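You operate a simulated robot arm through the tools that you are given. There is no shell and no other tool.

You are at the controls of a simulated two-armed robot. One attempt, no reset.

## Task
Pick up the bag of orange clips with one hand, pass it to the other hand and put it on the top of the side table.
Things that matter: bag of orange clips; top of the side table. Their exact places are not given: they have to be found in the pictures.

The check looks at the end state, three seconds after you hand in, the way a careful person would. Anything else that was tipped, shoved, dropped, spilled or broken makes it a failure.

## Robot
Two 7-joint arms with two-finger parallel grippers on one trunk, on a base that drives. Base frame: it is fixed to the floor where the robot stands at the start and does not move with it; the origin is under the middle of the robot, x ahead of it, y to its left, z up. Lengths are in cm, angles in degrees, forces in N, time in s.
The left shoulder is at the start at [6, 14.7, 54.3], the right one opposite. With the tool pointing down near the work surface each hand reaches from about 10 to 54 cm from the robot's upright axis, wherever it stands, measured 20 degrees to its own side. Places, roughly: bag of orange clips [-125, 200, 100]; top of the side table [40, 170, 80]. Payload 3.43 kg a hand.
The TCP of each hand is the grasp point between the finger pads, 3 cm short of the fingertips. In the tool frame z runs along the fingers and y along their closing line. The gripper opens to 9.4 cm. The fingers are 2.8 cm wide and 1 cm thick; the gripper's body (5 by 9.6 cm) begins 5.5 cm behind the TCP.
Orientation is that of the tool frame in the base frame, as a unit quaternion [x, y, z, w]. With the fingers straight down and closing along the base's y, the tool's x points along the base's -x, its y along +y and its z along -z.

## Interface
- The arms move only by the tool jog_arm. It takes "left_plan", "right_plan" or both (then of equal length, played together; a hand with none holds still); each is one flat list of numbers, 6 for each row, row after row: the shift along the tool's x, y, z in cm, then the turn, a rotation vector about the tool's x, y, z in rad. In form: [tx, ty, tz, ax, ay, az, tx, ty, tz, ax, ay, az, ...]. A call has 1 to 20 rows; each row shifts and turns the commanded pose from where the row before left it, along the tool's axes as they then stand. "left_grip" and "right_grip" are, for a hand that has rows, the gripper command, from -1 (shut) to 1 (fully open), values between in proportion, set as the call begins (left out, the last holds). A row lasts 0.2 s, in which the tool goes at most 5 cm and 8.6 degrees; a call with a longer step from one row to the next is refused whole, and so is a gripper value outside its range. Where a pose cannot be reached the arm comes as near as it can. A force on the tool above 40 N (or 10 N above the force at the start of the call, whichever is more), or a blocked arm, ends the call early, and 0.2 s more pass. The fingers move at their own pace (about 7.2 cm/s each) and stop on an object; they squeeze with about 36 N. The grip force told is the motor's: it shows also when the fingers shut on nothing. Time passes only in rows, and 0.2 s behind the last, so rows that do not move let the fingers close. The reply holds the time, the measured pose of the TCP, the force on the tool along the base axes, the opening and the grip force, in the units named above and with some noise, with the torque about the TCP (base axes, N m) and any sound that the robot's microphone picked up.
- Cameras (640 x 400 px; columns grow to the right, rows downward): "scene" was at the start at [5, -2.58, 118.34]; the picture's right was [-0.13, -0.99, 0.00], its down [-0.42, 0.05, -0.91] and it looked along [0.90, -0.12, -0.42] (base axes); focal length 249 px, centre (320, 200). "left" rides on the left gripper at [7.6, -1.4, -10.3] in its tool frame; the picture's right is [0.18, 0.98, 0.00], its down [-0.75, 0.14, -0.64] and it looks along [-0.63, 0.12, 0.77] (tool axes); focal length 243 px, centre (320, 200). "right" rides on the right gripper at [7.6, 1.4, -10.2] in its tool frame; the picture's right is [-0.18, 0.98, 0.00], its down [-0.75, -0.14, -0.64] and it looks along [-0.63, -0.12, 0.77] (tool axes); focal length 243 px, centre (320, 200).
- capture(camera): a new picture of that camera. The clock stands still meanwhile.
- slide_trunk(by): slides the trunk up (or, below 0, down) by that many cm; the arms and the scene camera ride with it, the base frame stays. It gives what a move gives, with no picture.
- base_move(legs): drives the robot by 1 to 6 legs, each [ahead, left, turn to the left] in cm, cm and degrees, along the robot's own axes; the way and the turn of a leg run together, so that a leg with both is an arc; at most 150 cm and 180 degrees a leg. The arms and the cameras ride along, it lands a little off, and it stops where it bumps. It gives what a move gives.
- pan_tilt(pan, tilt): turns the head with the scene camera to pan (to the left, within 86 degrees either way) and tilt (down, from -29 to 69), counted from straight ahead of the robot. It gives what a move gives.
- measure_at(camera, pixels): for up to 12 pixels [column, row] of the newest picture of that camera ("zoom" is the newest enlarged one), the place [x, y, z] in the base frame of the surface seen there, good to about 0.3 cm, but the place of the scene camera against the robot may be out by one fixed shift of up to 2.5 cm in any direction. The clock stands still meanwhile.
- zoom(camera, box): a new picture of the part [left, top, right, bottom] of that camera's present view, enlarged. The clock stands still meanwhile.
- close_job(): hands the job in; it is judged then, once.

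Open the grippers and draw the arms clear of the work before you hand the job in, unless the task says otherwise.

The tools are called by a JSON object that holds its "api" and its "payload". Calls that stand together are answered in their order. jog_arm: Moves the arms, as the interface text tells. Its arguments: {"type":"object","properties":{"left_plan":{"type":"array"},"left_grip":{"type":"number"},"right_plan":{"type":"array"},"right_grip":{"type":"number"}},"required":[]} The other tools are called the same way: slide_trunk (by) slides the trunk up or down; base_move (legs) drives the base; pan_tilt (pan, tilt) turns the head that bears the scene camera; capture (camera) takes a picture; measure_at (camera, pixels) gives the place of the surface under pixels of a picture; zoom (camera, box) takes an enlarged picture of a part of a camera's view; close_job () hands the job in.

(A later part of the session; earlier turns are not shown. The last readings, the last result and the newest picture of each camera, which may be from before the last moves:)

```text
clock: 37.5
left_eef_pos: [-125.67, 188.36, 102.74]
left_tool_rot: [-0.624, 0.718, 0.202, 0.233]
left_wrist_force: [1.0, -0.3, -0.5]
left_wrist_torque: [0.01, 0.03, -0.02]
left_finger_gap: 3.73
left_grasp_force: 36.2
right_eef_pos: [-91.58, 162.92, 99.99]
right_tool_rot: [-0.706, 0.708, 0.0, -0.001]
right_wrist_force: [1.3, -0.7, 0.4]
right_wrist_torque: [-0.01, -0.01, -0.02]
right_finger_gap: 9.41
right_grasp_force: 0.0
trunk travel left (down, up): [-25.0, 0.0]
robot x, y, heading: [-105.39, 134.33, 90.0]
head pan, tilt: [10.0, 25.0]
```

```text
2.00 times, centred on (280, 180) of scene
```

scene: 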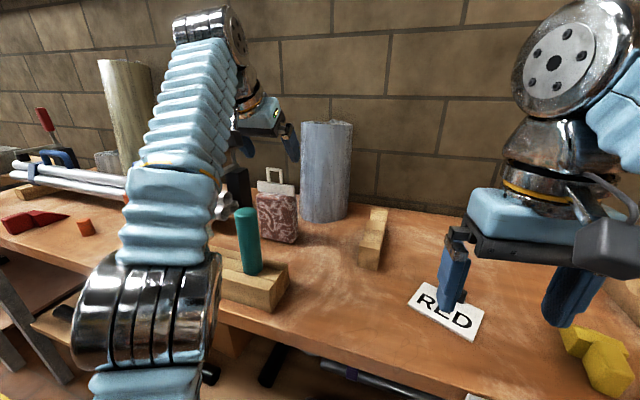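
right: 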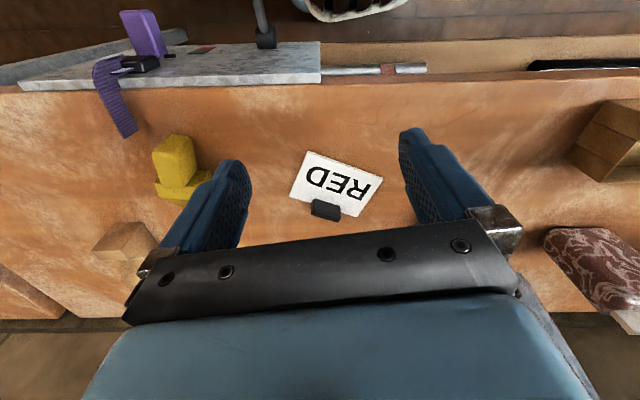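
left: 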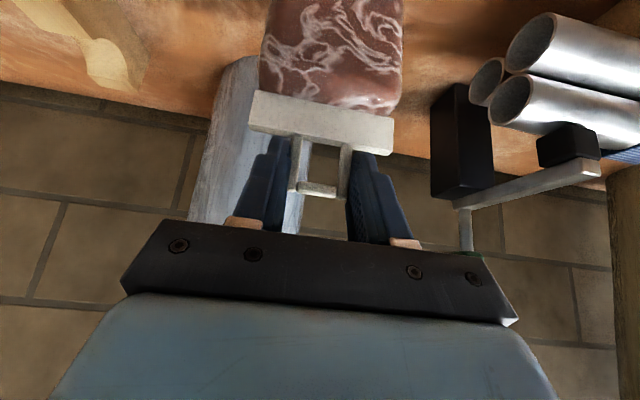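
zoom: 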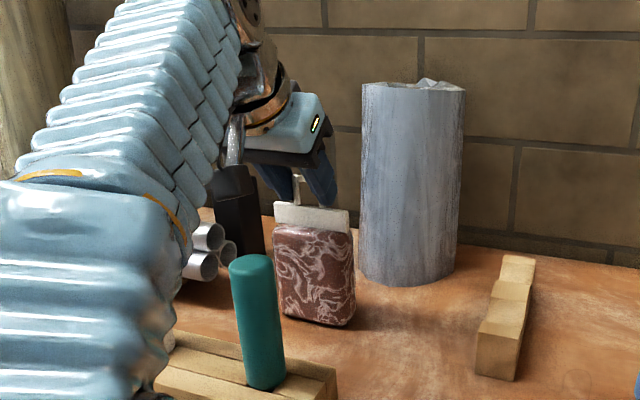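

The fingers hold the loop at 3.73 cm gap with 36 N. I lift 2 cm slowly and check the load.

{"api": "jog_arm", "payload": {"left_plan": [-0.59, 0, -0.81, 0, 0, 0, -0.59, 0, -0.81, 0, 0, 0, 0, 0, 0, 0, 0, 0]}}

{"api": "capture", "payload": {"camera": "left"}}

{"api": "zoom", "payload": {"camera": "scene", "box": [200, 80, 360, 280]}}

```text
clock: 38.3
left_eef_pos: [-125.72, 188.51, 104.68]
left_tool_rot: [-0.624, 0.718, 0.202, 0.233]
left_wrist_force: [0.1, 0.6, -1.5]
left_wrist_torque: [-0.01, 0.01, -0.02]
left_finger_gap: 3.71
left_grasp_force: 36.0
right_eef_pos: [-91.61, 162.92, 99.97]
right_tool_rot: [-0.707, 0.707, 0.0, 0.0]
right_wrist_force: [0.3, -0.5, -0.4]
right_wrist_torque: [-0.01, 0.03, 0.0]
right_finger_gap: 9.44
right_grasp_force: 0.1
trunk travel left (down, up): [-25.0, 0.0]
robot x, y, heading: [-105.49, 134.8, 89.8]
head pan, tilt: [10.0, 25.0]
```

```text
taken
```

left: 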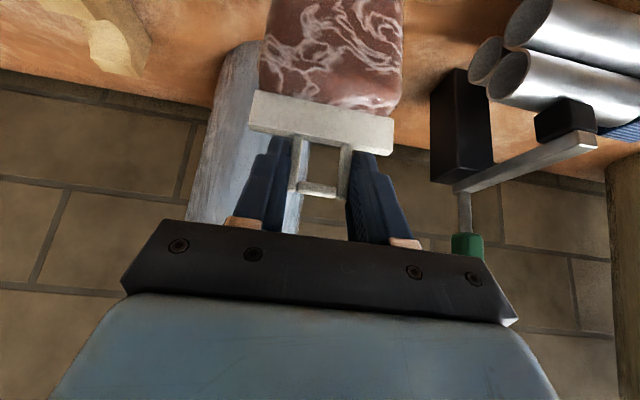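

```text
2.00 times, centred on (280, 180) of scene
```

zoom: 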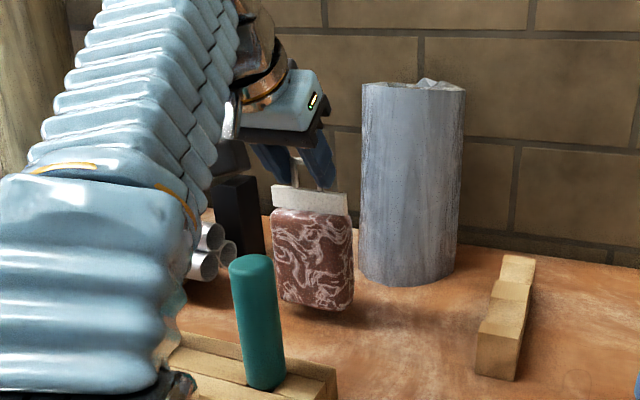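

The bag hangs firmly, bottom about 2 cm up (load about 1.5-2 N). I lift 3 cm more, then slide 13.5 cm to the right, clear of the teal tool, keeping in front of the tube.

{"api": "jog_arm", "payload": {"left_plan": [-0.882, 0, -1.214, 0, 0, 0, -0.882, 0, -1.214, 0, 0, 0, 0, 0, 0, 0, 0, 0]}}

{"api": "jog_arm", "payload": {"left_plan": [-0.228, -1.907, 0.166, 0, 0, 0, -0.228, -1.907, 0.166, 0, 0, 0, -0.228, -1.907, 0.166, 0, 0, 0, 0, 0, 0, 0, 0, 0]}}

{"api": "capture", "payload": {"camera": "left"}}

{"api": "capture", "payload": {"camera": "scene"}}

```text
clock: 39.1
left_eef_pos: [-125.76, 188.6, 107.74]
left_tool_rot: [-0.623, 0.718, 0.202, 0.233]
left_wrist_force: [-0.6, 0.3, -0.5]
left_wrist_torque: [-0.03, 0.01, -0.01]
left_finger_gap: 3.73
left_grasp_force: 36.0
right_eef_pos: [-91.78, 162.87, 99.98]
right_tool_rot: [-0.707, 0.707, 0.0, 0.0]
right_wrist_force: [1.1, 0.2, 0.2]
right_wrist_torque: [-0.01, 0.03, 0.01]
right_finger_gap: 9.42
right_grasp_force: 0.0
trunk travel left (down, up): [-25.0, 0.0]
robot x, y, heading: [-104.97, 134.69, 89.7]
head pan, tilt: [10.0, 25.0]
```

```text
clock: 40.1
left_eef_pos: [-120.03, 188.41, 107.83]
left_tool_rot: [-0.624, 0.718, 0.202, 0.233]
left_wrist_force: [-0.7, -0.4, -1.1]
left_wrist_torque: [-0.01, 0.02, 0.01]
left_finger_gap: 3.72
left_grasp_force: 35.6
right_eef_pos: [-91.62, 162.89, 99.96]
right_tool_rot: [-0.706, 0.708, 0.0, 0.0]
right_wrist_force: [-0.4, 0.1, 0.1]
right_wrist_torque: [0.0, 0.0, -0.02]
right_finger_gap: 9.43
right_grasp_force: 0.1
trunk travel left (down, up): [-25.0, 0.0]
robot x, y, heading: [-105.09, 134.99, 89.7]
head pan, tilt: [10.0, 25.0]
```

```text
taken
```

left: 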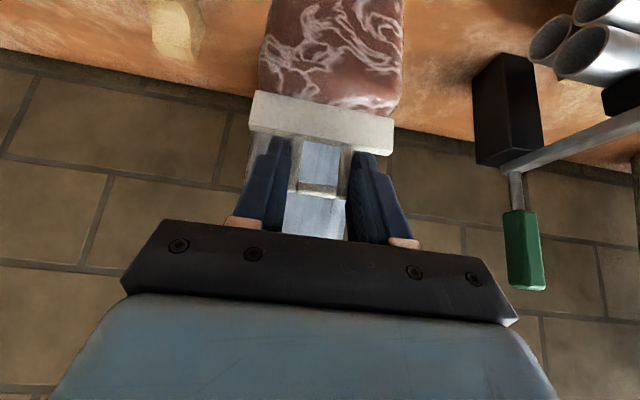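

```text
taken
```

scene: 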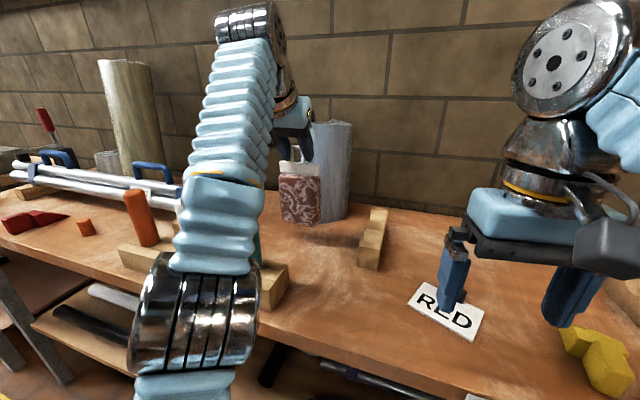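

The bag is clear in front of the tube with its bottom about 5 cm above the bench. I go on 8 cm to the right, stopping short of the V-block.

{"api": "jog_arm", "payload": {"left_plan": [-0.228, -1.907, 0.166, 0, 0, 0, -0.228, -1.907, 0.166, 0, 0, 0, -0.228, -1.907, 0.166, 0, 0, 0, -0.228, -1.907, 0.166, 0, 0, 0, 0, 0, 0, 0, 0, 0]}}

{"api": "capture", "payload": {"camera": "left"}}

{"api": "capture", "payload": {"camera": "scene"}}

{"api": "capture", "payload": {"camera": "right"}}

```text
clock: 41.3
left_eef_pos: [-112.46, 188.43, 107.77]
left_tool_rot: [-0.623, 0.718, 0.202, 0.234]
left_wrist_force: [0.1, 1.0, -0.9]
left_wrist_torque: [-0.04, 0.03, -0.01]
left_finger_gap: 3.71
left_grasp_force: 35.9
right_eef_pos: [-91.63, 162.85, 99.96]
right_tool_rot: [-0.706, 0.708, -0.001, 0.0]
right_wrist_force: [0.3, -1.0, 0.3]
right_wrist_torque: [-0.01, -0.03, -0.01]
right_finger_gap: 9.4
right_grasp_force: 0.0
trunk travel left (down, up): [-25.0, 0.0]
robot x, y, heading: [-105.38, 134.72, 89.9]
head pan, tilt: [10.0, 25.0]
```

```text
taken
```

left: 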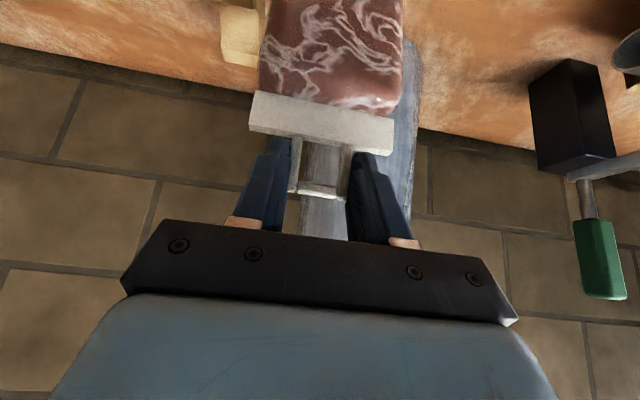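

```text
taken
```

scene: 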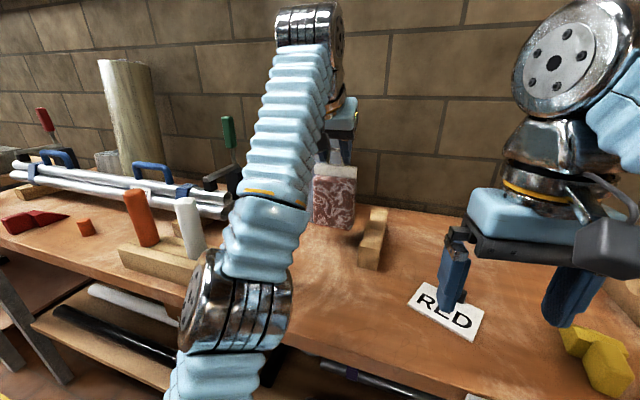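

```text
taken
```

right: 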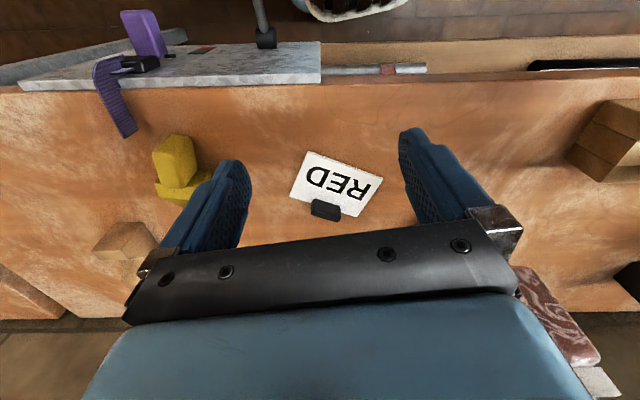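

The bag hangs at x -112, right of the wood block. The left elbow (chrome, (235,310)) appears near the wood block, so I measure where it and the forearm are before retreating.

{"api": "measure_at", "payload": {"camera": "scene", "pixels": [[235, 310], [200, 310], [280, 300], [250, 245], [275, 180], [190, 225], [195, 265], [335, 225], [372, 240], [370, 215], [225, 370], [305, 60]]}}

```text
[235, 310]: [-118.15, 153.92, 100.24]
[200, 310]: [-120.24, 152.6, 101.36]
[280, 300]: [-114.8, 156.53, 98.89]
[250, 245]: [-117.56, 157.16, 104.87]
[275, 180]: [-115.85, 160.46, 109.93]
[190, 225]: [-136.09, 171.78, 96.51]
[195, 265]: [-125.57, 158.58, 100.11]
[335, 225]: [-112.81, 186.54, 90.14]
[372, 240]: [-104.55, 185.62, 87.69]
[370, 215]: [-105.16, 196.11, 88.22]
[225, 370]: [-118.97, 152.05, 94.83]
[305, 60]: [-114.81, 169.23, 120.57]
```

Everything is clear of the corridor (bag bottom about z 90.5-91, wood block top about 89, teal tool at x ≤ -122). I back the base straight away from the bench by 50 cm.

{"api": "base_move", "payload": {"legs": [[-50, 0, 0]]}}

{"api": "capture", "payload": {"camera": "scene"}}

{"api": "capture", "payload": {"camera": "left"}}

```text
clock: 44.2
left_eef_pos: [-112.27, 139.42, 107.68]
left_tool_rot: [-0.62, 0.721, 0.201, 0.234]
left_wrist_force: [0.1, -0.5, -1.3]
left_wrist_torque: [0.01, -0.01, 0.01]
left_finger_gap: 3.7
left_grasp_force: 35.7
right_eef_pos: [-91.64, 113.65, 99.97]
right_tool_rot: [-0.703, 0.711, 0.0, 0.0]
right_wrist_force: [-0.1, -0.3, 0.5]
right_wrist_torque: [-0.01, 0.02, -0.02]
right_finger_gap: 9.4
right_grasp_force: 0.1
trunk travel left (down, up): [-25.0, 0.0]
robot x, y, heading: [-105.74, 85.34, 89.5]
head pan, tilt: [10.0, 25.0]
```

```text
taken
```

scene: 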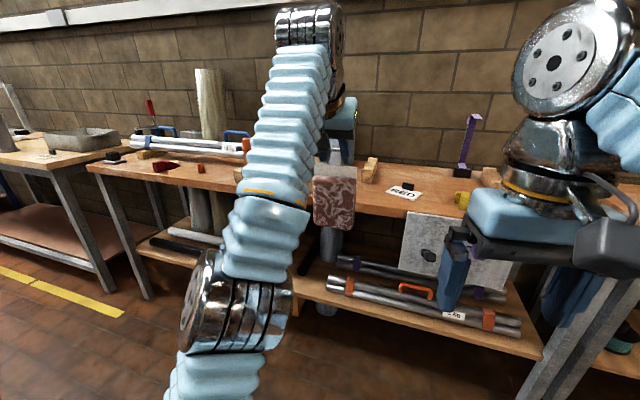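

```text
taken
```

left: 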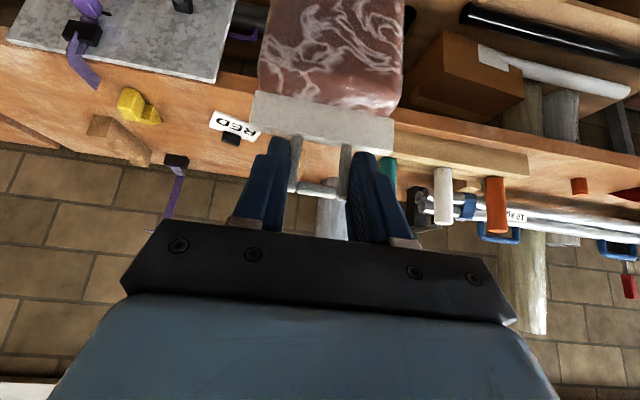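

The bag is out and the tools on the bench all still stand. I back up 12 cm more and drive 130 cm to the right to face the side table.

{"api": "base_move", "payload": {"legs": [[-12, 0, 0.5], [0, -130, 0]]}}

{"api": "pan_tilt", "payload": {"pan": 0, "tilt": 25}}

{"api": "capture", "payload": {"camera": "scene"}}

{"api": "capture", "payload": {"camera": "left"}}

{"api": "capture", "payload": {"camera": "right"}}

```text
clock: 51.5
left_eef_pos: [14.75, 127.5, 107.54]
left_tool_rot: [-0.622, 0.719, 0.202, 0.234]
left_wrist_force: [-0.1, 0.2, -1.3]
left_wrist_torque: [-0.03, 0.01, 0.01]
left_finger_gap: 3.71
left_grasp_force: 36.3
right_eef_pos: [35.46, 101.95, 99.98]
right_tool_rot: [-0.705, 0.709, 0.0, 0.0]
right_wrist_force: [0.2, -0.1, -0.4]
right_wrist_torque: [0.01, -0.02, 0.03]
right_finger_gap: 9.43
right_grasp_force: 0.1
trunk travel left (down, up): [-25.0, 0.0]
robot x, y, heading: [21.77, 73.91, 89.7]
head pan, tilt: [10.0, 25.0]
```

```text
clock: 52.2
left_eef_pos: [14.74, 127.64, 107.72]
left_tool_rot: [-0.622, 0.719, 0.203, 0.233]
left_wrist_force: [0.9, 0.0, -1.6]
left_wrist_torque: [-0.05, 0.0, -0.01]
left_finger_gap: 3.75
left_grasp_force: 35.5
right_eef_pos: [35.46, 101.95, 99.99]
right_tool_rot: [-0.705, 0.709, 0.0, 0.0]
right_wrist_force: [-0.8, 0.1, 0.7]
right_wrist_torque: [-0.03, 0.0, 0.02]
right_finger_gap: 9.42
right_grasp_force: 0.1
trunk travel left (down, up): [-25.0, 0.0]
robot x, y, heading: [21.81, 74.02, 89.8]
head pan, tilt: [0.0, 25.0]
```

```text
taken
```

scene: 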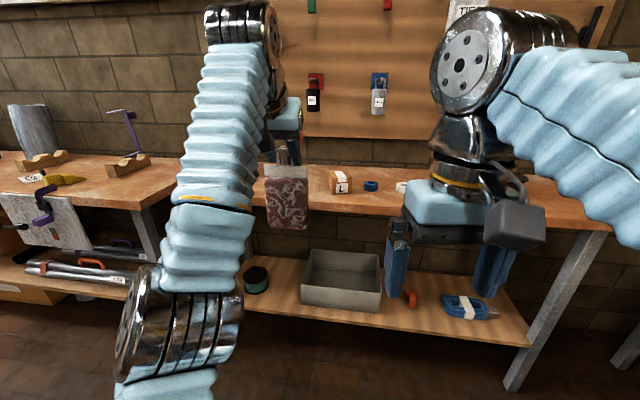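

```text
taken
```

left: 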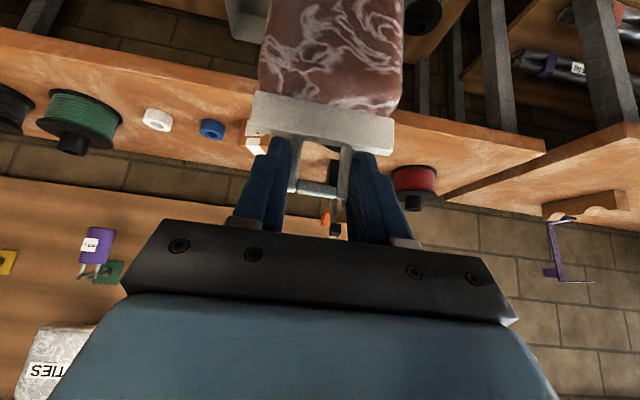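

```text
taken
```

right: 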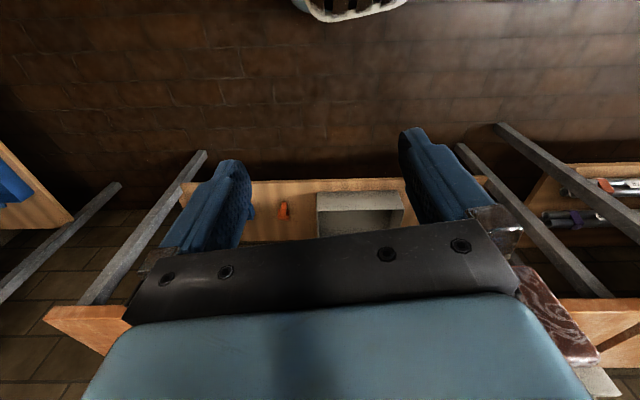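

Side table is ahead: red spool, stand, small box, blue and white tape, spools in a row at the back. I measure the tabletop, its edges and the objects with the left wrist camera.

{"api": "measure_at", "payload": {"camera": "left", "pixels": [[150, 70], [200, 62], [200, 95], [200, 155], [150, 122], [212, 128], [255, 143], [413, 180], [80, 110], [460, 150], [480, 125], [335, 230]]}}

{"api": "measure_at", "payload": {"camera": "scene", "pixels": [[340, 208], [340, 203], [340, 195], [340, 180], [371, 186], [401, 187], [326, 212], [520, 220], [560, 225], [290, 195], [290, 160], [330, 175]]}}

```text
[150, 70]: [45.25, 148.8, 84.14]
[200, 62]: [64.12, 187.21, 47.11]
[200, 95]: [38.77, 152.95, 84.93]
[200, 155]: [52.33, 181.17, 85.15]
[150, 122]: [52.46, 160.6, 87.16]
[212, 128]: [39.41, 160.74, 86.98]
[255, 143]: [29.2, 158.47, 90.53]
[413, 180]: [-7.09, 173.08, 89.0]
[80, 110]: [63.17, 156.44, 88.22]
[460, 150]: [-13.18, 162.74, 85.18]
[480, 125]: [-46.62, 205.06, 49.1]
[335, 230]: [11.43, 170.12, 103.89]
```

```text
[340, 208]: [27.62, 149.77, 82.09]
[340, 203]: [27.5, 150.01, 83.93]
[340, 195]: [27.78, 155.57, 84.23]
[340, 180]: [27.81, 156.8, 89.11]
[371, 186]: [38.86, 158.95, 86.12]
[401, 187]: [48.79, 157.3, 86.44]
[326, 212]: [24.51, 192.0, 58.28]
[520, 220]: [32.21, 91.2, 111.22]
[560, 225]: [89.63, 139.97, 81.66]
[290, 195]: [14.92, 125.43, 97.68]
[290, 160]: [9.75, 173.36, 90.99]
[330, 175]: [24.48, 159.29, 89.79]
```

Tabletop true z is about 85; its front edge slants (about y 151 at x 29, 141 at x 91); the small objects sit at y 158+ in the middle, and the right end (x about 82-103) looks free. For the handover I first turn the right hand: shift it 10 cm right, then turn 98° about its axis so it closes fore-aft.

{"api": "jog_arm", "payload": {"right_plan": [0, -2.5, 0, 0, 0, 0, 0, -2.5, 0, 0, 0, 0, 0, -2.5, 0, 0, 0, 0, 0, -2.5, 0, 0, 0, 0, 0, 0, 0, 0, 0, 0.1431, 0, 0, 0, 0, 0, 0.1431, 0, 0, 0, 0, 0, 0.1431, 0, 0, 0, 0, 0, 0.1431, 0, 0, 0, 0, 0, 0.1431, 0, 0, 0, 0, 0, 0.1431, 0, 0, 0, 0, 0, 0.1431, 0, 0, 0, 0, 0, 0.1431, 0, 0, 0, 0, 0, 0.1431, 0, 0, 0, 0, 0, 0.1431, 0, 0, 0, 0, 0, 0.1431, 0, 0, 0, 0, 0, 0.1431]}}

{"api": "capture", "payload": {"camera": "scene"}}

```text
clock: 55.6
left_eef_pos: [14.81, 127.51, 107.7]
left_tool_rot: [-0.622, 0.719, 0.202, 0.233]
left_wrist_force: [-0.5, -0.6, -1.8]
left_wrist_torque: [-0.02, -0.02, 0.02]
left_finger_gap: 3.71
left_grasp_force: 35.2
right_eef_pos: [45.49, 101.84, 99.92]
right_tool_rot: [0.076, 0.997, 0.0, 0.0]
right_wrist_force: [-0.1, 0.2, -0.8]
right_wrist_torque: [0.02, 0.02, 0.0]
right_finger_gap: 9.38
right_grasp_force: 0.1
trunk travel left (down, up): [-25.0, 0.0]
robot x, y, heading: [21.78, 73.21, 89.9]
head pan, tilt: [0.0, 25.0]
```

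```text
taken
```

scene: 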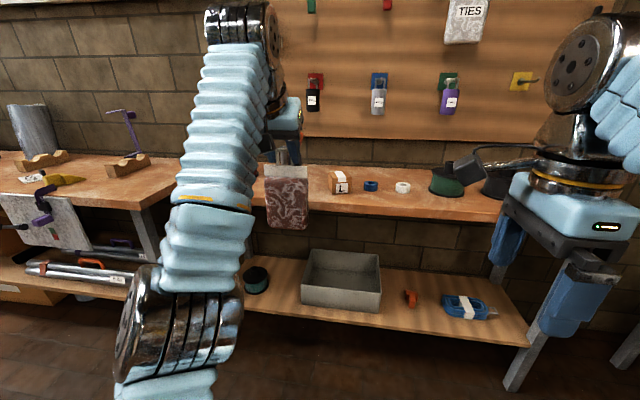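

The 98° turn worked (tool y now forward, camera to the left). Next I pitch the right hand 75° about tool y so the fingers point left, 15° downward.

{"api": "jog_arm", "payload": {"right_plan": [0, 0, 0, 0, 0.1454, 0, 0, 0, 0, 0, 0.1454, 0, 0, 0, 0, 0, 0.1454, 0, 0, 0, 0, 0, 0.1454, 0, 0, 0, 0, 0, 0.1454, 0, 0, 0, 0, 0, 0.1454, 0, 0, 0, 0, 0, 0.1454, 0, 0, 0, 0, 0, 0.1454, 0, 0, 0, 0, 0, 0.1454, 0]}}

{"api": "capture", "payload": {"camera": "scene"}}

{"api": "capture", "payload": {"camera": "right"}}

```text
clock: 57.6
left_eef_pos: [14.81, 127.5, 107.61]
left_tool_rot: [-0.622, 0.719, 0.202, 0.233]
left_wrist_force: [-0.6, -0.5, -1.1]
left_wrist_torque: [-0.01, 0.04, 0.0]
left_finger_gap: 3.74
left_grasp_force: 35.9
right_eef_pos: [45.46, 102.02, 99.89]
right_tool_rot: [0.06, 0.791, 0.047, -0.608]
right_wrist_force: [0.0, 0.0, 0.7]
right_wrist_torque: [-0.02, 0.01, -0.01]
right_finger_gap: 9.4
right_grasp_force: 0.1
trunk travel left (down, up): [-25.0, 0.0]
robot x, y, heading: [21.57, 73.49, 89.7]
head pan, tilt: [0.0, 25.0]
```

```text
taken
```

scene: 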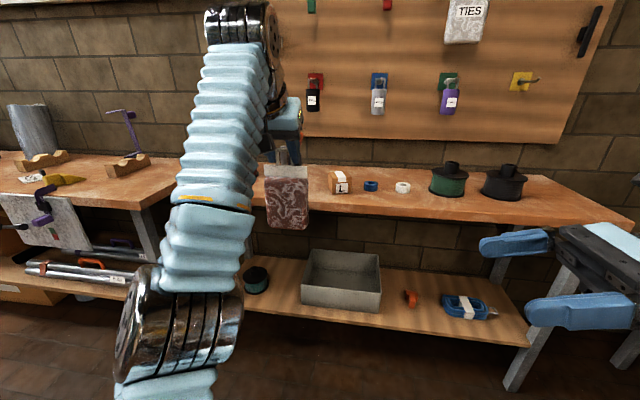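

```text
taken
```

right: 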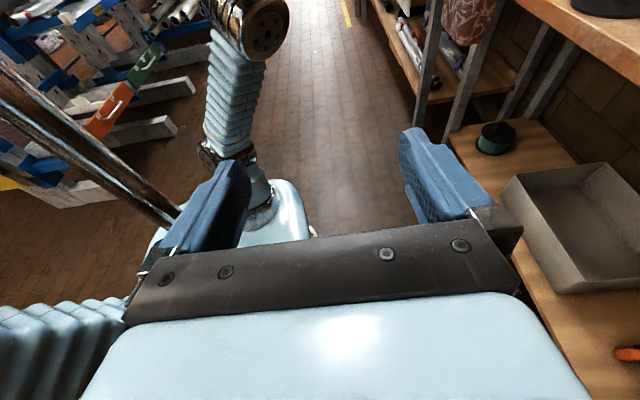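

The right hand now points left with the camera on top, and the right end of the side table (beyond the black spool at (503,185)) is free. I measure the hanging bag and the table's right end in the scene view.

{"api": "measure_at", "payload": {"camera": "scene", "pixels": [[268, 200], [305, 200], [287, 224], [287, 185], [270, 172], [303, 174], [270, 224], [303, 226], [560, 200], [600, 215], [580, 190], [503, 195]]}}

{"api": "measure_at", "payload": {"camera": "right", "pixels": [[470, 30], [445, 20], [495, 20], [460, 42], [470, 8]]}}

{"api": "zoom", "payload": {"camera": "scene", "box": [230, 100, 390, 260]}}

```text
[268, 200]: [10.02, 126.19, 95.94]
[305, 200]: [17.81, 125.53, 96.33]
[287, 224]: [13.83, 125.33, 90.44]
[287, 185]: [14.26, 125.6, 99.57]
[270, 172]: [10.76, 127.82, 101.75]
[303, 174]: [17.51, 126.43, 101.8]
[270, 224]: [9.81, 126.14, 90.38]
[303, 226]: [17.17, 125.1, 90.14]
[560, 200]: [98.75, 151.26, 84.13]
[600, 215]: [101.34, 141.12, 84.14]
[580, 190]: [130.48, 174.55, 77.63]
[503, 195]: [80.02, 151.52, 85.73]
```

```text
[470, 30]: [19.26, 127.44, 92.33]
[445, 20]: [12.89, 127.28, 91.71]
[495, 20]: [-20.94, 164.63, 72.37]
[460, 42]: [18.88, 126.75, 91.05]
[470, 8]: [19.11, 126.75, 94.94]
```

```text
2.50 times, centred on (310, 180) of scene
```

zoom: 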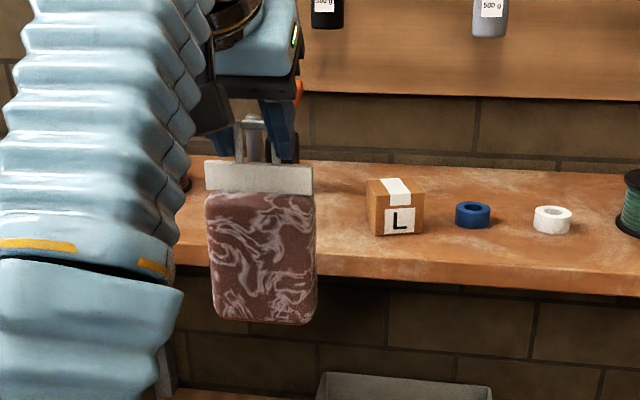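

The bag hangs at about x 10.7-19.2, front face y 127, body z 90.8-101.5. I bring the right hand forward 22 cm and part of the way left, staying short of the bag, then look.

{"api": "jog_arm", "payload": {"right_plan": [0, 3.66, 0, 0, 0, 0, 0, 3.66, 0, 0, 0, 0, 0, 3.66, 0, 0, 0, 0, 0, 3.66, 0, 0, 0, 0, 0, 3.66, 0, 0, 0, 0, 0, 3.66, 0, 0, 0, 0, 0.795, 0, 3.995, 0, 0, 0, 0.795, 0, 3.995, 0, 0, 0, 0.795, 0, 3.995, 0, 0, 0, 0, 0, 0, 0, 0, 0]}}

{"api": "capture", "payload": {"camera": "right"}}

{"api": "capture", "payload": {"camera": "scene"}}

```text
clock: 59.8
left_eef_pos: [14.86, 127.63, 107.65]
left_tool_rot: [-0.622, 0.72, 0.202, 0.234]
left_wrist_force: [0.3, -0.3, -0.9]
left_wrist_torque: [-0.02, 0.0, 0.0]
left_finger_gap: 3.72
left_grasp_force: 36.3
right_eef_pos: [36.76, 125.38, 99.0]
right_tool_rot: [0.061, 0.792, 0.047, -0.606]
right_wrist_force: [-0.3, -0.5, 0.6]
right_wrist_torque: [0.0, 0.02, -0.03]
right_finger_gap: 9.39
right_grasp_force: 0.0
trunk travel left (down, up): [-25.0, 0.0]
robot x, y, heading: [21.53, 73.87, 89.8]
head pan, tilt: [0.0, 25.0]
```

```text
taken
```

right: 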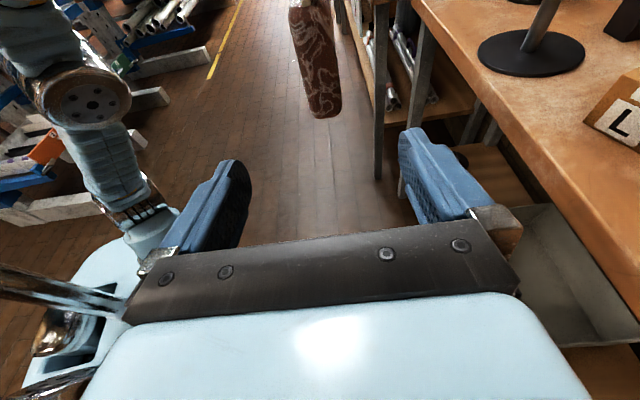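

```text
taken
```

scene: 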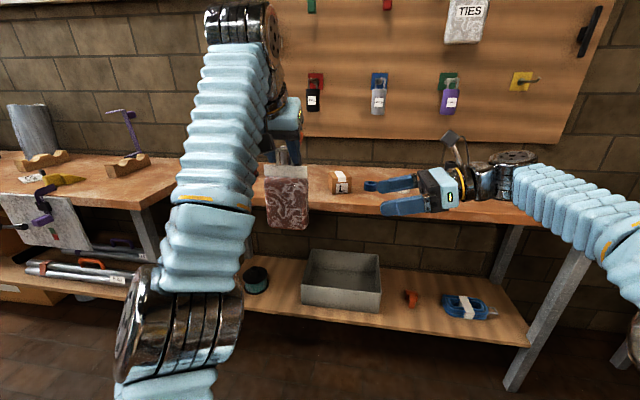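

The right wrist camera sees the bag's thin side at (290-340, 0-118). I measure its edges to get the depth and centre.

{"api": "measure_at", "payload": {"camera": "right", "pixels": [[300, 50], [315, 50], [330, 50], [310, 100], [336, 100], [322, 112], [295, 15], [325, 15], [310, 75], [334, 75], [305, 90], [312, 5]]}}

{"api": "zoom", "payload": {"camera": "right", "box": [220, 0, 460, 150]}}

```text
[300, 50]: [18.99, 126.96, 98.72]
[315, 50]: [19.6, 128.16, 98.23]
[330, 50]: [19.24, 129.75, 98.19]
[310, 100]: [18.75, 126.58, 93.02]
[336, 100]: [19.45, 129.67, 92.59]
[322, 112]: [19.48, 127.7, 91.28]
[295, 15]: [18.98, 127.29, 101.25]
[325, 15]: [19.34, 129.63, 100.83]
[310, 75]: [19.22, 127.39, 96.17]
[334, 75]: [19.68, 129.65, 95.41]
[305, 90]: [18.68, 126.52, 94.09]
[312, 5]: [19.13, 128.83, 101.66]
```

```text
2.67 times, centred on (340, 75) of right
```

zoom: 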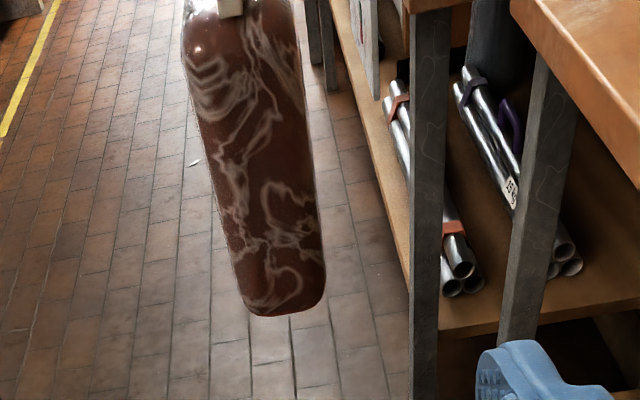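

Bag depth is about 4 cm, side face at x 19.5 centred on y 128.2, bottom z 90.9. I slide the right hand left 12 cm so the open fingertips just reach the bag's edge, then check.

{"api": "jog_arm", "payload": {"right_plan": [0.364, 0.04, 3.014, 0, 0, 0, 0.364, 0.04, 3.014, 0, 0, 0, 0.364, 0.04, 3.014, 0, 0, 0, 0.364, 0.04, 3.014, 0, 0, 0, 0, 0, 0, 0, 0, 0]}}

{"api": "capture", "payload": {"camera": "right"}}

{"api": "zoom", "payload": {"camera": "scene", "box": [230, 100, 430, 260]}}

```text
clock: 61.0
left_eef_pos: [14.7, 127.61, 107.76]
left_tool_rot: [-0.622, 0.719, 0.202, 0.234]
left_wrist_force: [0.2, -1.2, -0.2]
left_wrist_torque: [-0.02, -0.02, 0.0]
left_finger_gap: 3.74
left_grasp_force: 36.3
right_eef_pos: [24.84, 127.19, 97.5]
right_tool_rot: [0.06, 0.792, 0.046, -0.606]
right_wrist_force: [-0.6, 0.0, 0.0]
right_wrist_torque: [0.01, 0.05, -0.02]
right_finger_gap: 9.43
right_grasp_force: 0.0
trunk travel left (down, up): [-25.0, 0.0]
robot x, y, heading: [22.08, 73.82, 89.6]
head pan, tilt: [0.0, 25.0]
```

```text
taken
```

right: 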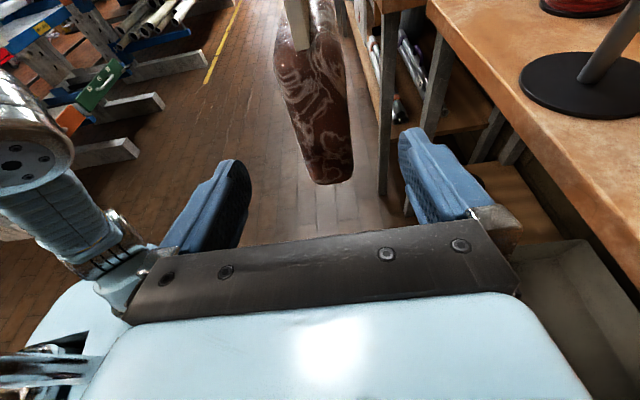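

```text
2.50 times, centred on (330, 180) of scene
```

zoom: 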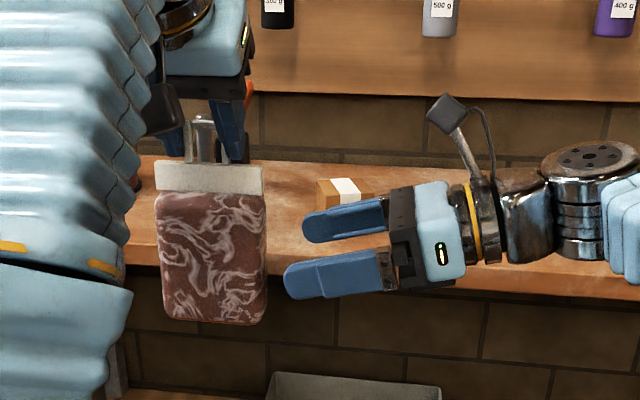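

The fingers straddle the bag's side in line (bag at (315,100) between the fingers). I go on 9 cm to bring the pads onto the body.

{"api": "jog_arm", "payload": {"right_plan": [0.22, 0.06, 2.265, 0, 0, 0, 0.22, 0.06, 2.265, 0, 0, 0, 0.22, 0.06, 2.265, 0, 0, 0, 0.22, 0.06, 2.265, 0, 0, 0, 0, 0, 0, 0, 0, 0]}}

{"api": "capture", "payload": {"camera": "right"}}

{"api": "capture", "payload": {"camera": "left"}}

{"api": "zoom", "payload": {"camera": "scene", "box": [230, 100, 430, 260]}}

```text
clock: 62.2
left_eef_pos: [14.76, 127.54, 107.64]
left_tool_rot: [-0.623, 0.719, 0.202, 0.233]
left_wrist_force: [-0.2, 0.2, -0.9]
left_wrist_torque: [-0.04, -0.01, 0.0]
left_finger_gap: 3.72
left_grasp_force: 36.6
right_eef_pos: [15.92, 129.14, 95.88]
right_tool_rot: [0.06, 0.791, 0.046, -0.606]
right_wrist_force: [0.0, -0.3, -1.4]
right_wrist_torque: [-0.01, -0.02, 0.02]
right_finger_gap: 9.4
right_grasp_force: 0.0
trunk travel left (down, up): [-25.0, 0.0]
robot x, y, heading: [21.67, 73.78, 90.1]
head pan, tilt: [0.0, 25.0]
```

```text
taken
```

right: 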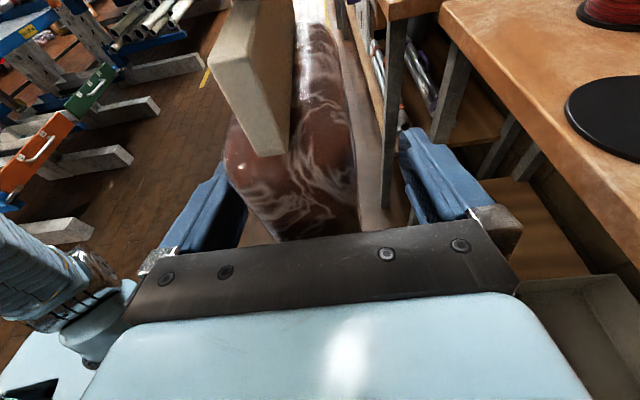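

```text
taken
```

left: 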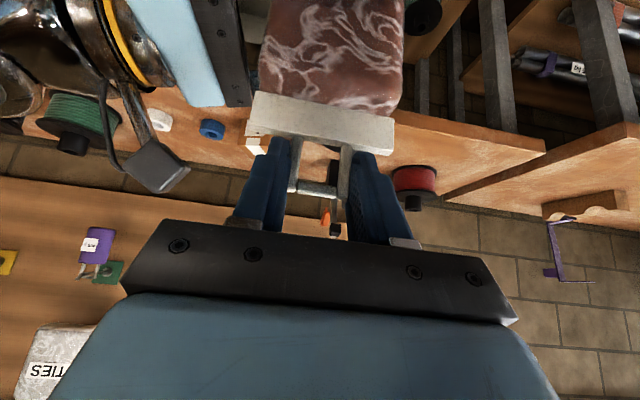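

```text
2.50 times, centred on (330, 180) of scene
```

zoom: 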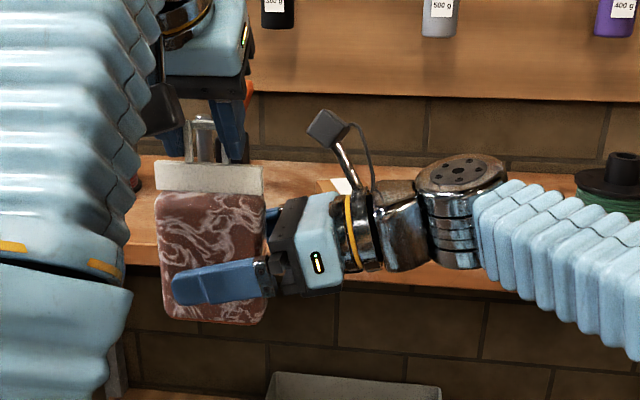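

The right pads straddle the body's lower middle and the palm is about 1 cm from the bag's side. I close the right gripper while the left keeps holding.

{"api": "jog_arm", "payload": {"right_plan": [0, 0, 0, 0, 0, 0, 0, 0, 0, 0, 0, 0, 0, 0, 0, 0, 0, 0, 0, 0, 0, 0, 0, 0, 0, 0, 0, 0, 0, 0], "right_grip": -1}}

{"api": "capture", "payload": {"camera": "right"}}

{"api": "zoom", "payload": {"camera": "scene", "box": [230, 100, 430, 260]}}

```text
clock: 63.4
left_eef_pos: [14.74, 127.52, 107.7]
left_tool_rot: [-0.622, 0.719, 0.202, 0.234]
left_wrist_force: [-0.5, 16.7, 2.4]
left_wrist_torque: [1.11, -0.13, 0.17]
left_finger_gap: 3.72
left_grasp_force: 36.2
right_eef_pos: [15.88, 128.88, 95.88]
right_tool_rot: [0.058, 0.792, 0.045, -0.606]
right_wrist_force: [1.4, -17.7, -3.2]
right_wrist_torque: [0.89, 0.27, 0.04]
right_finger_gap: 4.39
right_grasp_force: 36.3
trunk travel left (down, up): [-25.0, 0.0]
robot x, y, heading: [21.95, 74.01, 89.6]
head pan, tilt: [0.0, 25.0]
```

```text
taken
```

right: 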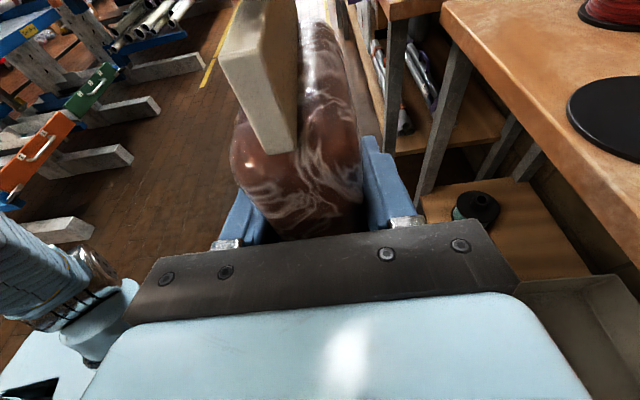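

```text
2.50 times, centred on (330, 180) of scene
```

zoom: 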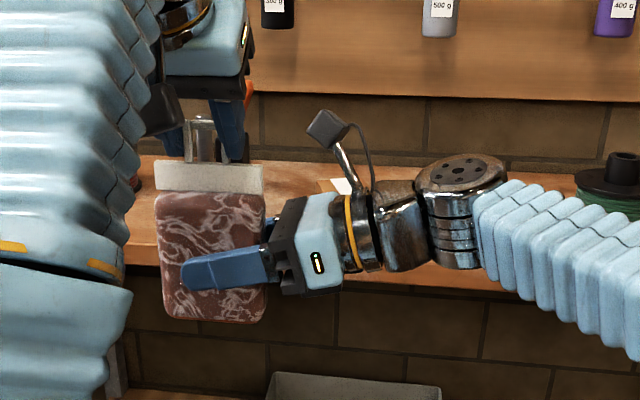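

The right hand holds the body (gap 4.39, 36 N), with about 17 N of fore-aft preload between the hands. I ease the right hand 0.25 cm back to relieve it.

{"api": "jog_arm", "payload": {"right_plan": [0, -0.13, 0, 0, 0, 0, 0, -0.12, 0, 0, 0, 0, 0, 0, 0, 0, 0, 0]}}

```text
clock: 64.2
left_eef_pos: [14.83, 127.47, 107.66]
left_tool_rot: [-0.621, 0.721, 0.201, 0.234]
left_wrist_force: [3.6, -4.1, 7.3]
left_wrist_torque: [-0.5, -0.32, -0.21]
left_finger_gap: 3.73
left_grasp_force: 35.8
right_eef_pos: [16.01, 128.77, 95.93]
right_tool_rot: [0.062, 0.792, 0.047, -0.606]
right_wrist_force: [-4.7, 4.9, -8.4]
right_wrist_torque: [0.08, -0.32, 0.1]
right_finger_gap: 4.37
right_grasp_force: 36.0
trunk travel left (down, up): [-25.0, 0.0]
robot x, y, heading: [21.47, 73.83, 89.5]
head pan, tilt: [0.0, 25.0]
```

The preload is down to a few newtons. I open the left gripper to about 6.5 cm, keeping the hand still.

{"api": "jog_arm", "payload": {"left_plan": [0, 0, 0, 0, 0, 0, 0, 0, 0, 0, 0, 0, 0, 0, 0, 0, 0, 0], "left_grip": 0.4}}

{"api": "capture", "payload": {"camera": "left"}}

{"api": "zoom", "payload": {"camera": "scene", "box": [230, 100, 430, 260]}}

```text
clock: 65.0
left_eef_pos: [14.75, 127.54, 107.65]
left_tool_rot: [-0.622, 0.719, 0.202, 0.234]
left_wrist_force: [-0.2, 0.8, -0.1]
left_wrist_torque: [0.03, -0.02, 0.01]
left_finger_gap: 6.56
left_grasp_force: 0.1
right_eef_pos: [15.77, 128.72, 95.93]
right_tool_rot: [0.06, 0.791, 0.047, -0.607]
right_wrist_force: [0.4, -0.5, -1.9]
right_wrist_torque: [0.03, 0.05, 0.02]
right_finger_gap: 4.42
right_grasp_force: 35.9
trunk travel left (down, up): [-25.0, 0.0]
robot x, y, heading: [21.54, 74.23, 89.8]
head pan, tilt: [0.0, 25.0]
```

```text
taken
```

left: 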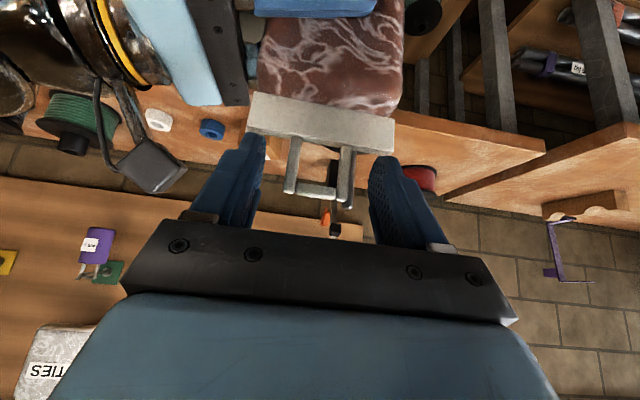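

```text
2.50 times, centred on (330, 180) of scene
```

zoom: 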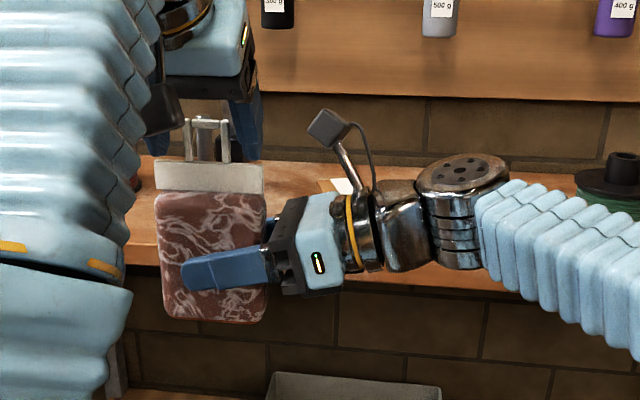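

The right hand alone carries the bag (right load about 2 N) and the loop is free between the left fingers. I withdraw the left hand straight back 14 cm.

{"api": "jog_arm", "payload": {"left_plan": [1.62, 0, -1.18, 0, 0, 0, 1.94, 0, -1.41, 0, 0, 0, 1.94, 0, -1.41, 0, 0, 0, 1.94, 0, -1.41, 0, 0, 0, 1.94, 0, -1.41, 0, 0, 0, 1.94, 0, -1.41, 0, 0, 0]}}

{"api": "capture", "payload": {"camera": "scene"}}

{"api": "capture", "payload": {"camera": "left"}}

```text
clock: 66.4
left_eef_pos: [12.66, 113.6, 107.68]
left_tool_rot: [-0.622, 0.719, 0.203, 0.234]
left_wrist_force: [0.6, 0.5, 0.4]
left_wrist_torque: [-0.01, 0.0, -0.01]
left_finger_gap: 6.58
left_grasp_force: 0.1
right_eef_pos: [15.97, 128.61, 96.0]
right_tool_rot: [0.06, 0.791, 0.046, -0.607]
right_wrist_force: [-0.3, -1.2, -1.5]
right_wrist_torque: [0.0, 0.02, -0.02]
right_finger_gap: 4.37
right_grasp_force: 35.9
trunk travel left (down, up): [-25.0, 0.0]
robot x, y, heading: [21.57, 73.75, 90.2]
head pan, tilt: [0.0, 25.0]
```

```text
taken
```

scene: 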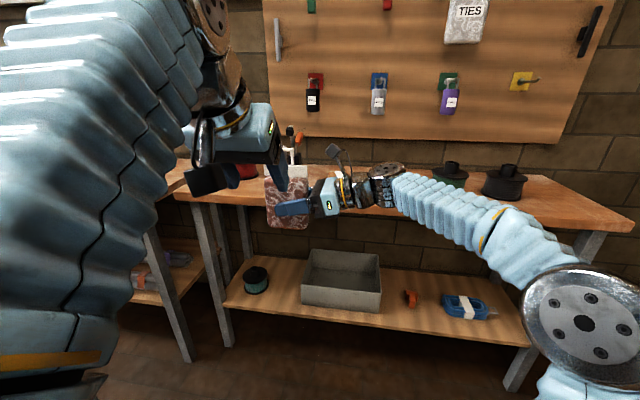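

```text
taken
```

left: 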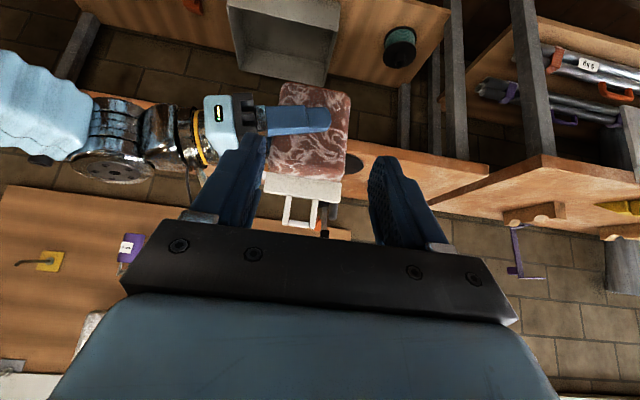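

Handover is done. I move the left hand farther left and back, out of the way, and zoom on the right end of the side table to choose the spot.

{"api": "jog_arm", "payload": {"left_plan": [1.3, 2.4, -0.94, 0, 0, 0, 1.3, 2.4, -0.94, 0, 0, 0, 1.3, 2.4, -0.94, 0, 0, 0, 1.3, 2.4, -0.94, 0, 0, 0, 1.3, 2.4, -0.94, 0, 0, 0]}}

{"api": "zoom", "payload": {"camera": "scene", "box": [400, 130, 640, 280]}}

{"api": "capture", "payload": {"camera": "scene"}}

```text
clock: 67.6
left_eef_pos: [-0.15, 107.85, 107.56]
left_tool_rot: [-0.622, 0.72, 0.202, 0.235]
left_wrist_force: [1.0, 0.6, 0.3]
left_wrist_torque: [0.0, 0.0, 0.0]
left_finger_gap: 6.56
left_grasp_force: 0.0
right_eef_pos: [15.96, 128.72, 95.88]
right_tool_rot: [0.06, 0.791, 0.046, -0.607]
right_wrist_force: [0.3, -0.2, -0.6]
right_wrist_torque: [-0.02, -0.02, 0.01]
right_finger_gap: 4.39
right_grasp_force: 35.9
trunk travel left (down, up): [-25.0, 0.0]
robot x, y, heading: [21.3, 73.97, 89.9]
head pan, tilt: [0.0, 25.0]
```

```text
2.67 times, centred on (520, 205) of scene
```

zoom: 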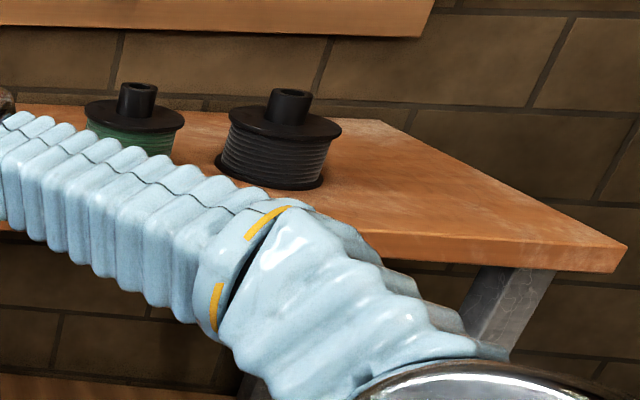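

```text
taken
```

scene: 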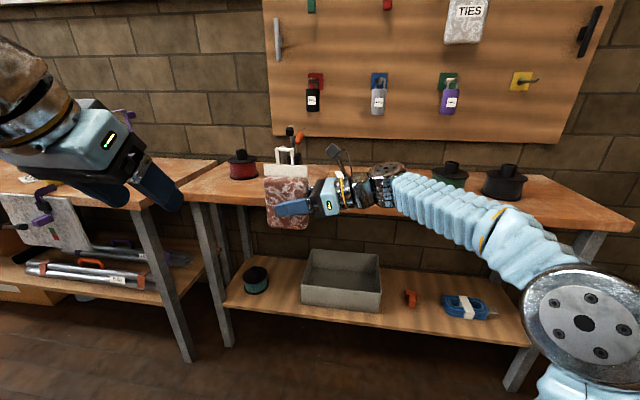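

Before driving I look to the right to see the next table and measure how far my right elbow (disc at (585,320)) sticks out.

{"api": "measure_at", "payload": {"camera": "scene", "pixels": [[585, 320], [635, 330], [500, 230], [560, 270], [625, 225], [590, 195], [500, 195], [525, 180], [550, 178], [440, 185]]}}

{"api": "pan_tilt", "payload": {"pan": -50, "tilt": 25}}

{"api": "capture", "payload": {"camera": "scene"}}

```text
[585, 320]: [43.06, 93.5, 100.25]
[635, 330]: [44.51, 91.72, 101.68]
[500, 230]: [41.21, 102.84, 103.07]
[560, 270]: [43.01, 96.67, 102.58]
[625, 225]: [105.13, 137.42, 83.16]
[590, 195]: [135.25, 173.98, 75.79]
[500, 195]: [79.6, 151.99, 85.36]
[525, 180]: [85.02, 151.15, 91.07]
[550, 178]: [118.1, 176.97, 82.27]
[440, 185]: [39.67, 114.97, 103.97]
```

```text
clock: 68.8
left_eef_pos: [-0.33, 107.71, 107.51]
left_tool_rot: [-0.622, 0.719, 0.202, 0.234]
left_wrist_force: [-0.7, 0.2, -0.2]
left_wrist_torque: [0.0, -0.02, 0.05]
left_finger_gap: 6.57
left_grasp_force: 0.0
right_eef_pos: [15.89, 128.78, 96.05]
right_tool_rot: [0.06, 0.791, 0.047, -0.606]
right_wrist_force: [-0.1, 0.7, -0.3]
right_wrist_torque: [-0.01, -0.05, -0.01]
right_finger_gap: 4.4
right_grasp_force: 35.9
trunk travel left (down, up): [-25.0, 0.0]
robot x, y, heading: [21.71, 73.69, 89.9]
head pan, tilt: [-50.0, 25.0]
```

```text
taken
```

scene: 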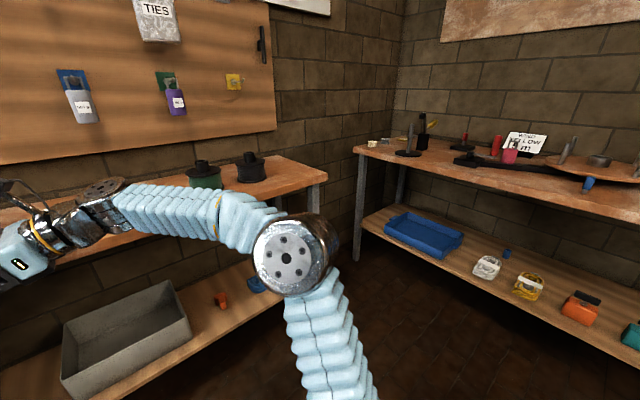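

There is a corner bench to the right. I measure its front edge and the elbow's extent, to plan the sideways drive.

{"api": "measure_at", "payload": {"camera": "scene", "pixels": [[357, 152], [400, 165], [500, 187], [620, 215], [355, 258], [360, 240], [325, 250], [290, 255], [330, 290], [325, 172], [322, 185], [500, 310]]}}

```text
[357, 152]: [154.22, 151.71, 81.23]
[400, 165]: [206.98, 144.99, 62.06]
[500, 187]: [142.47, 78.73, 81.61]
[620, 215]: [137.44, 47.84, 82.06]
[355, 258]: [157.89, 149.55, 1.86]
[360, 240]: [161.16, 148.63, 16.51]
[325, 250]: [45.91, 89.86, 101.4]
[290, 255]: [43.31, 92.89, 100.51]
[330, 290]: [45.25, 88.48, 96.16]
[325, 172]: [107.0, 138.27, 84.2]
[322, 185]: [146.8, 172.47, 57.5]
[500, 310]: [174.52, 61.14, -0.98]
```

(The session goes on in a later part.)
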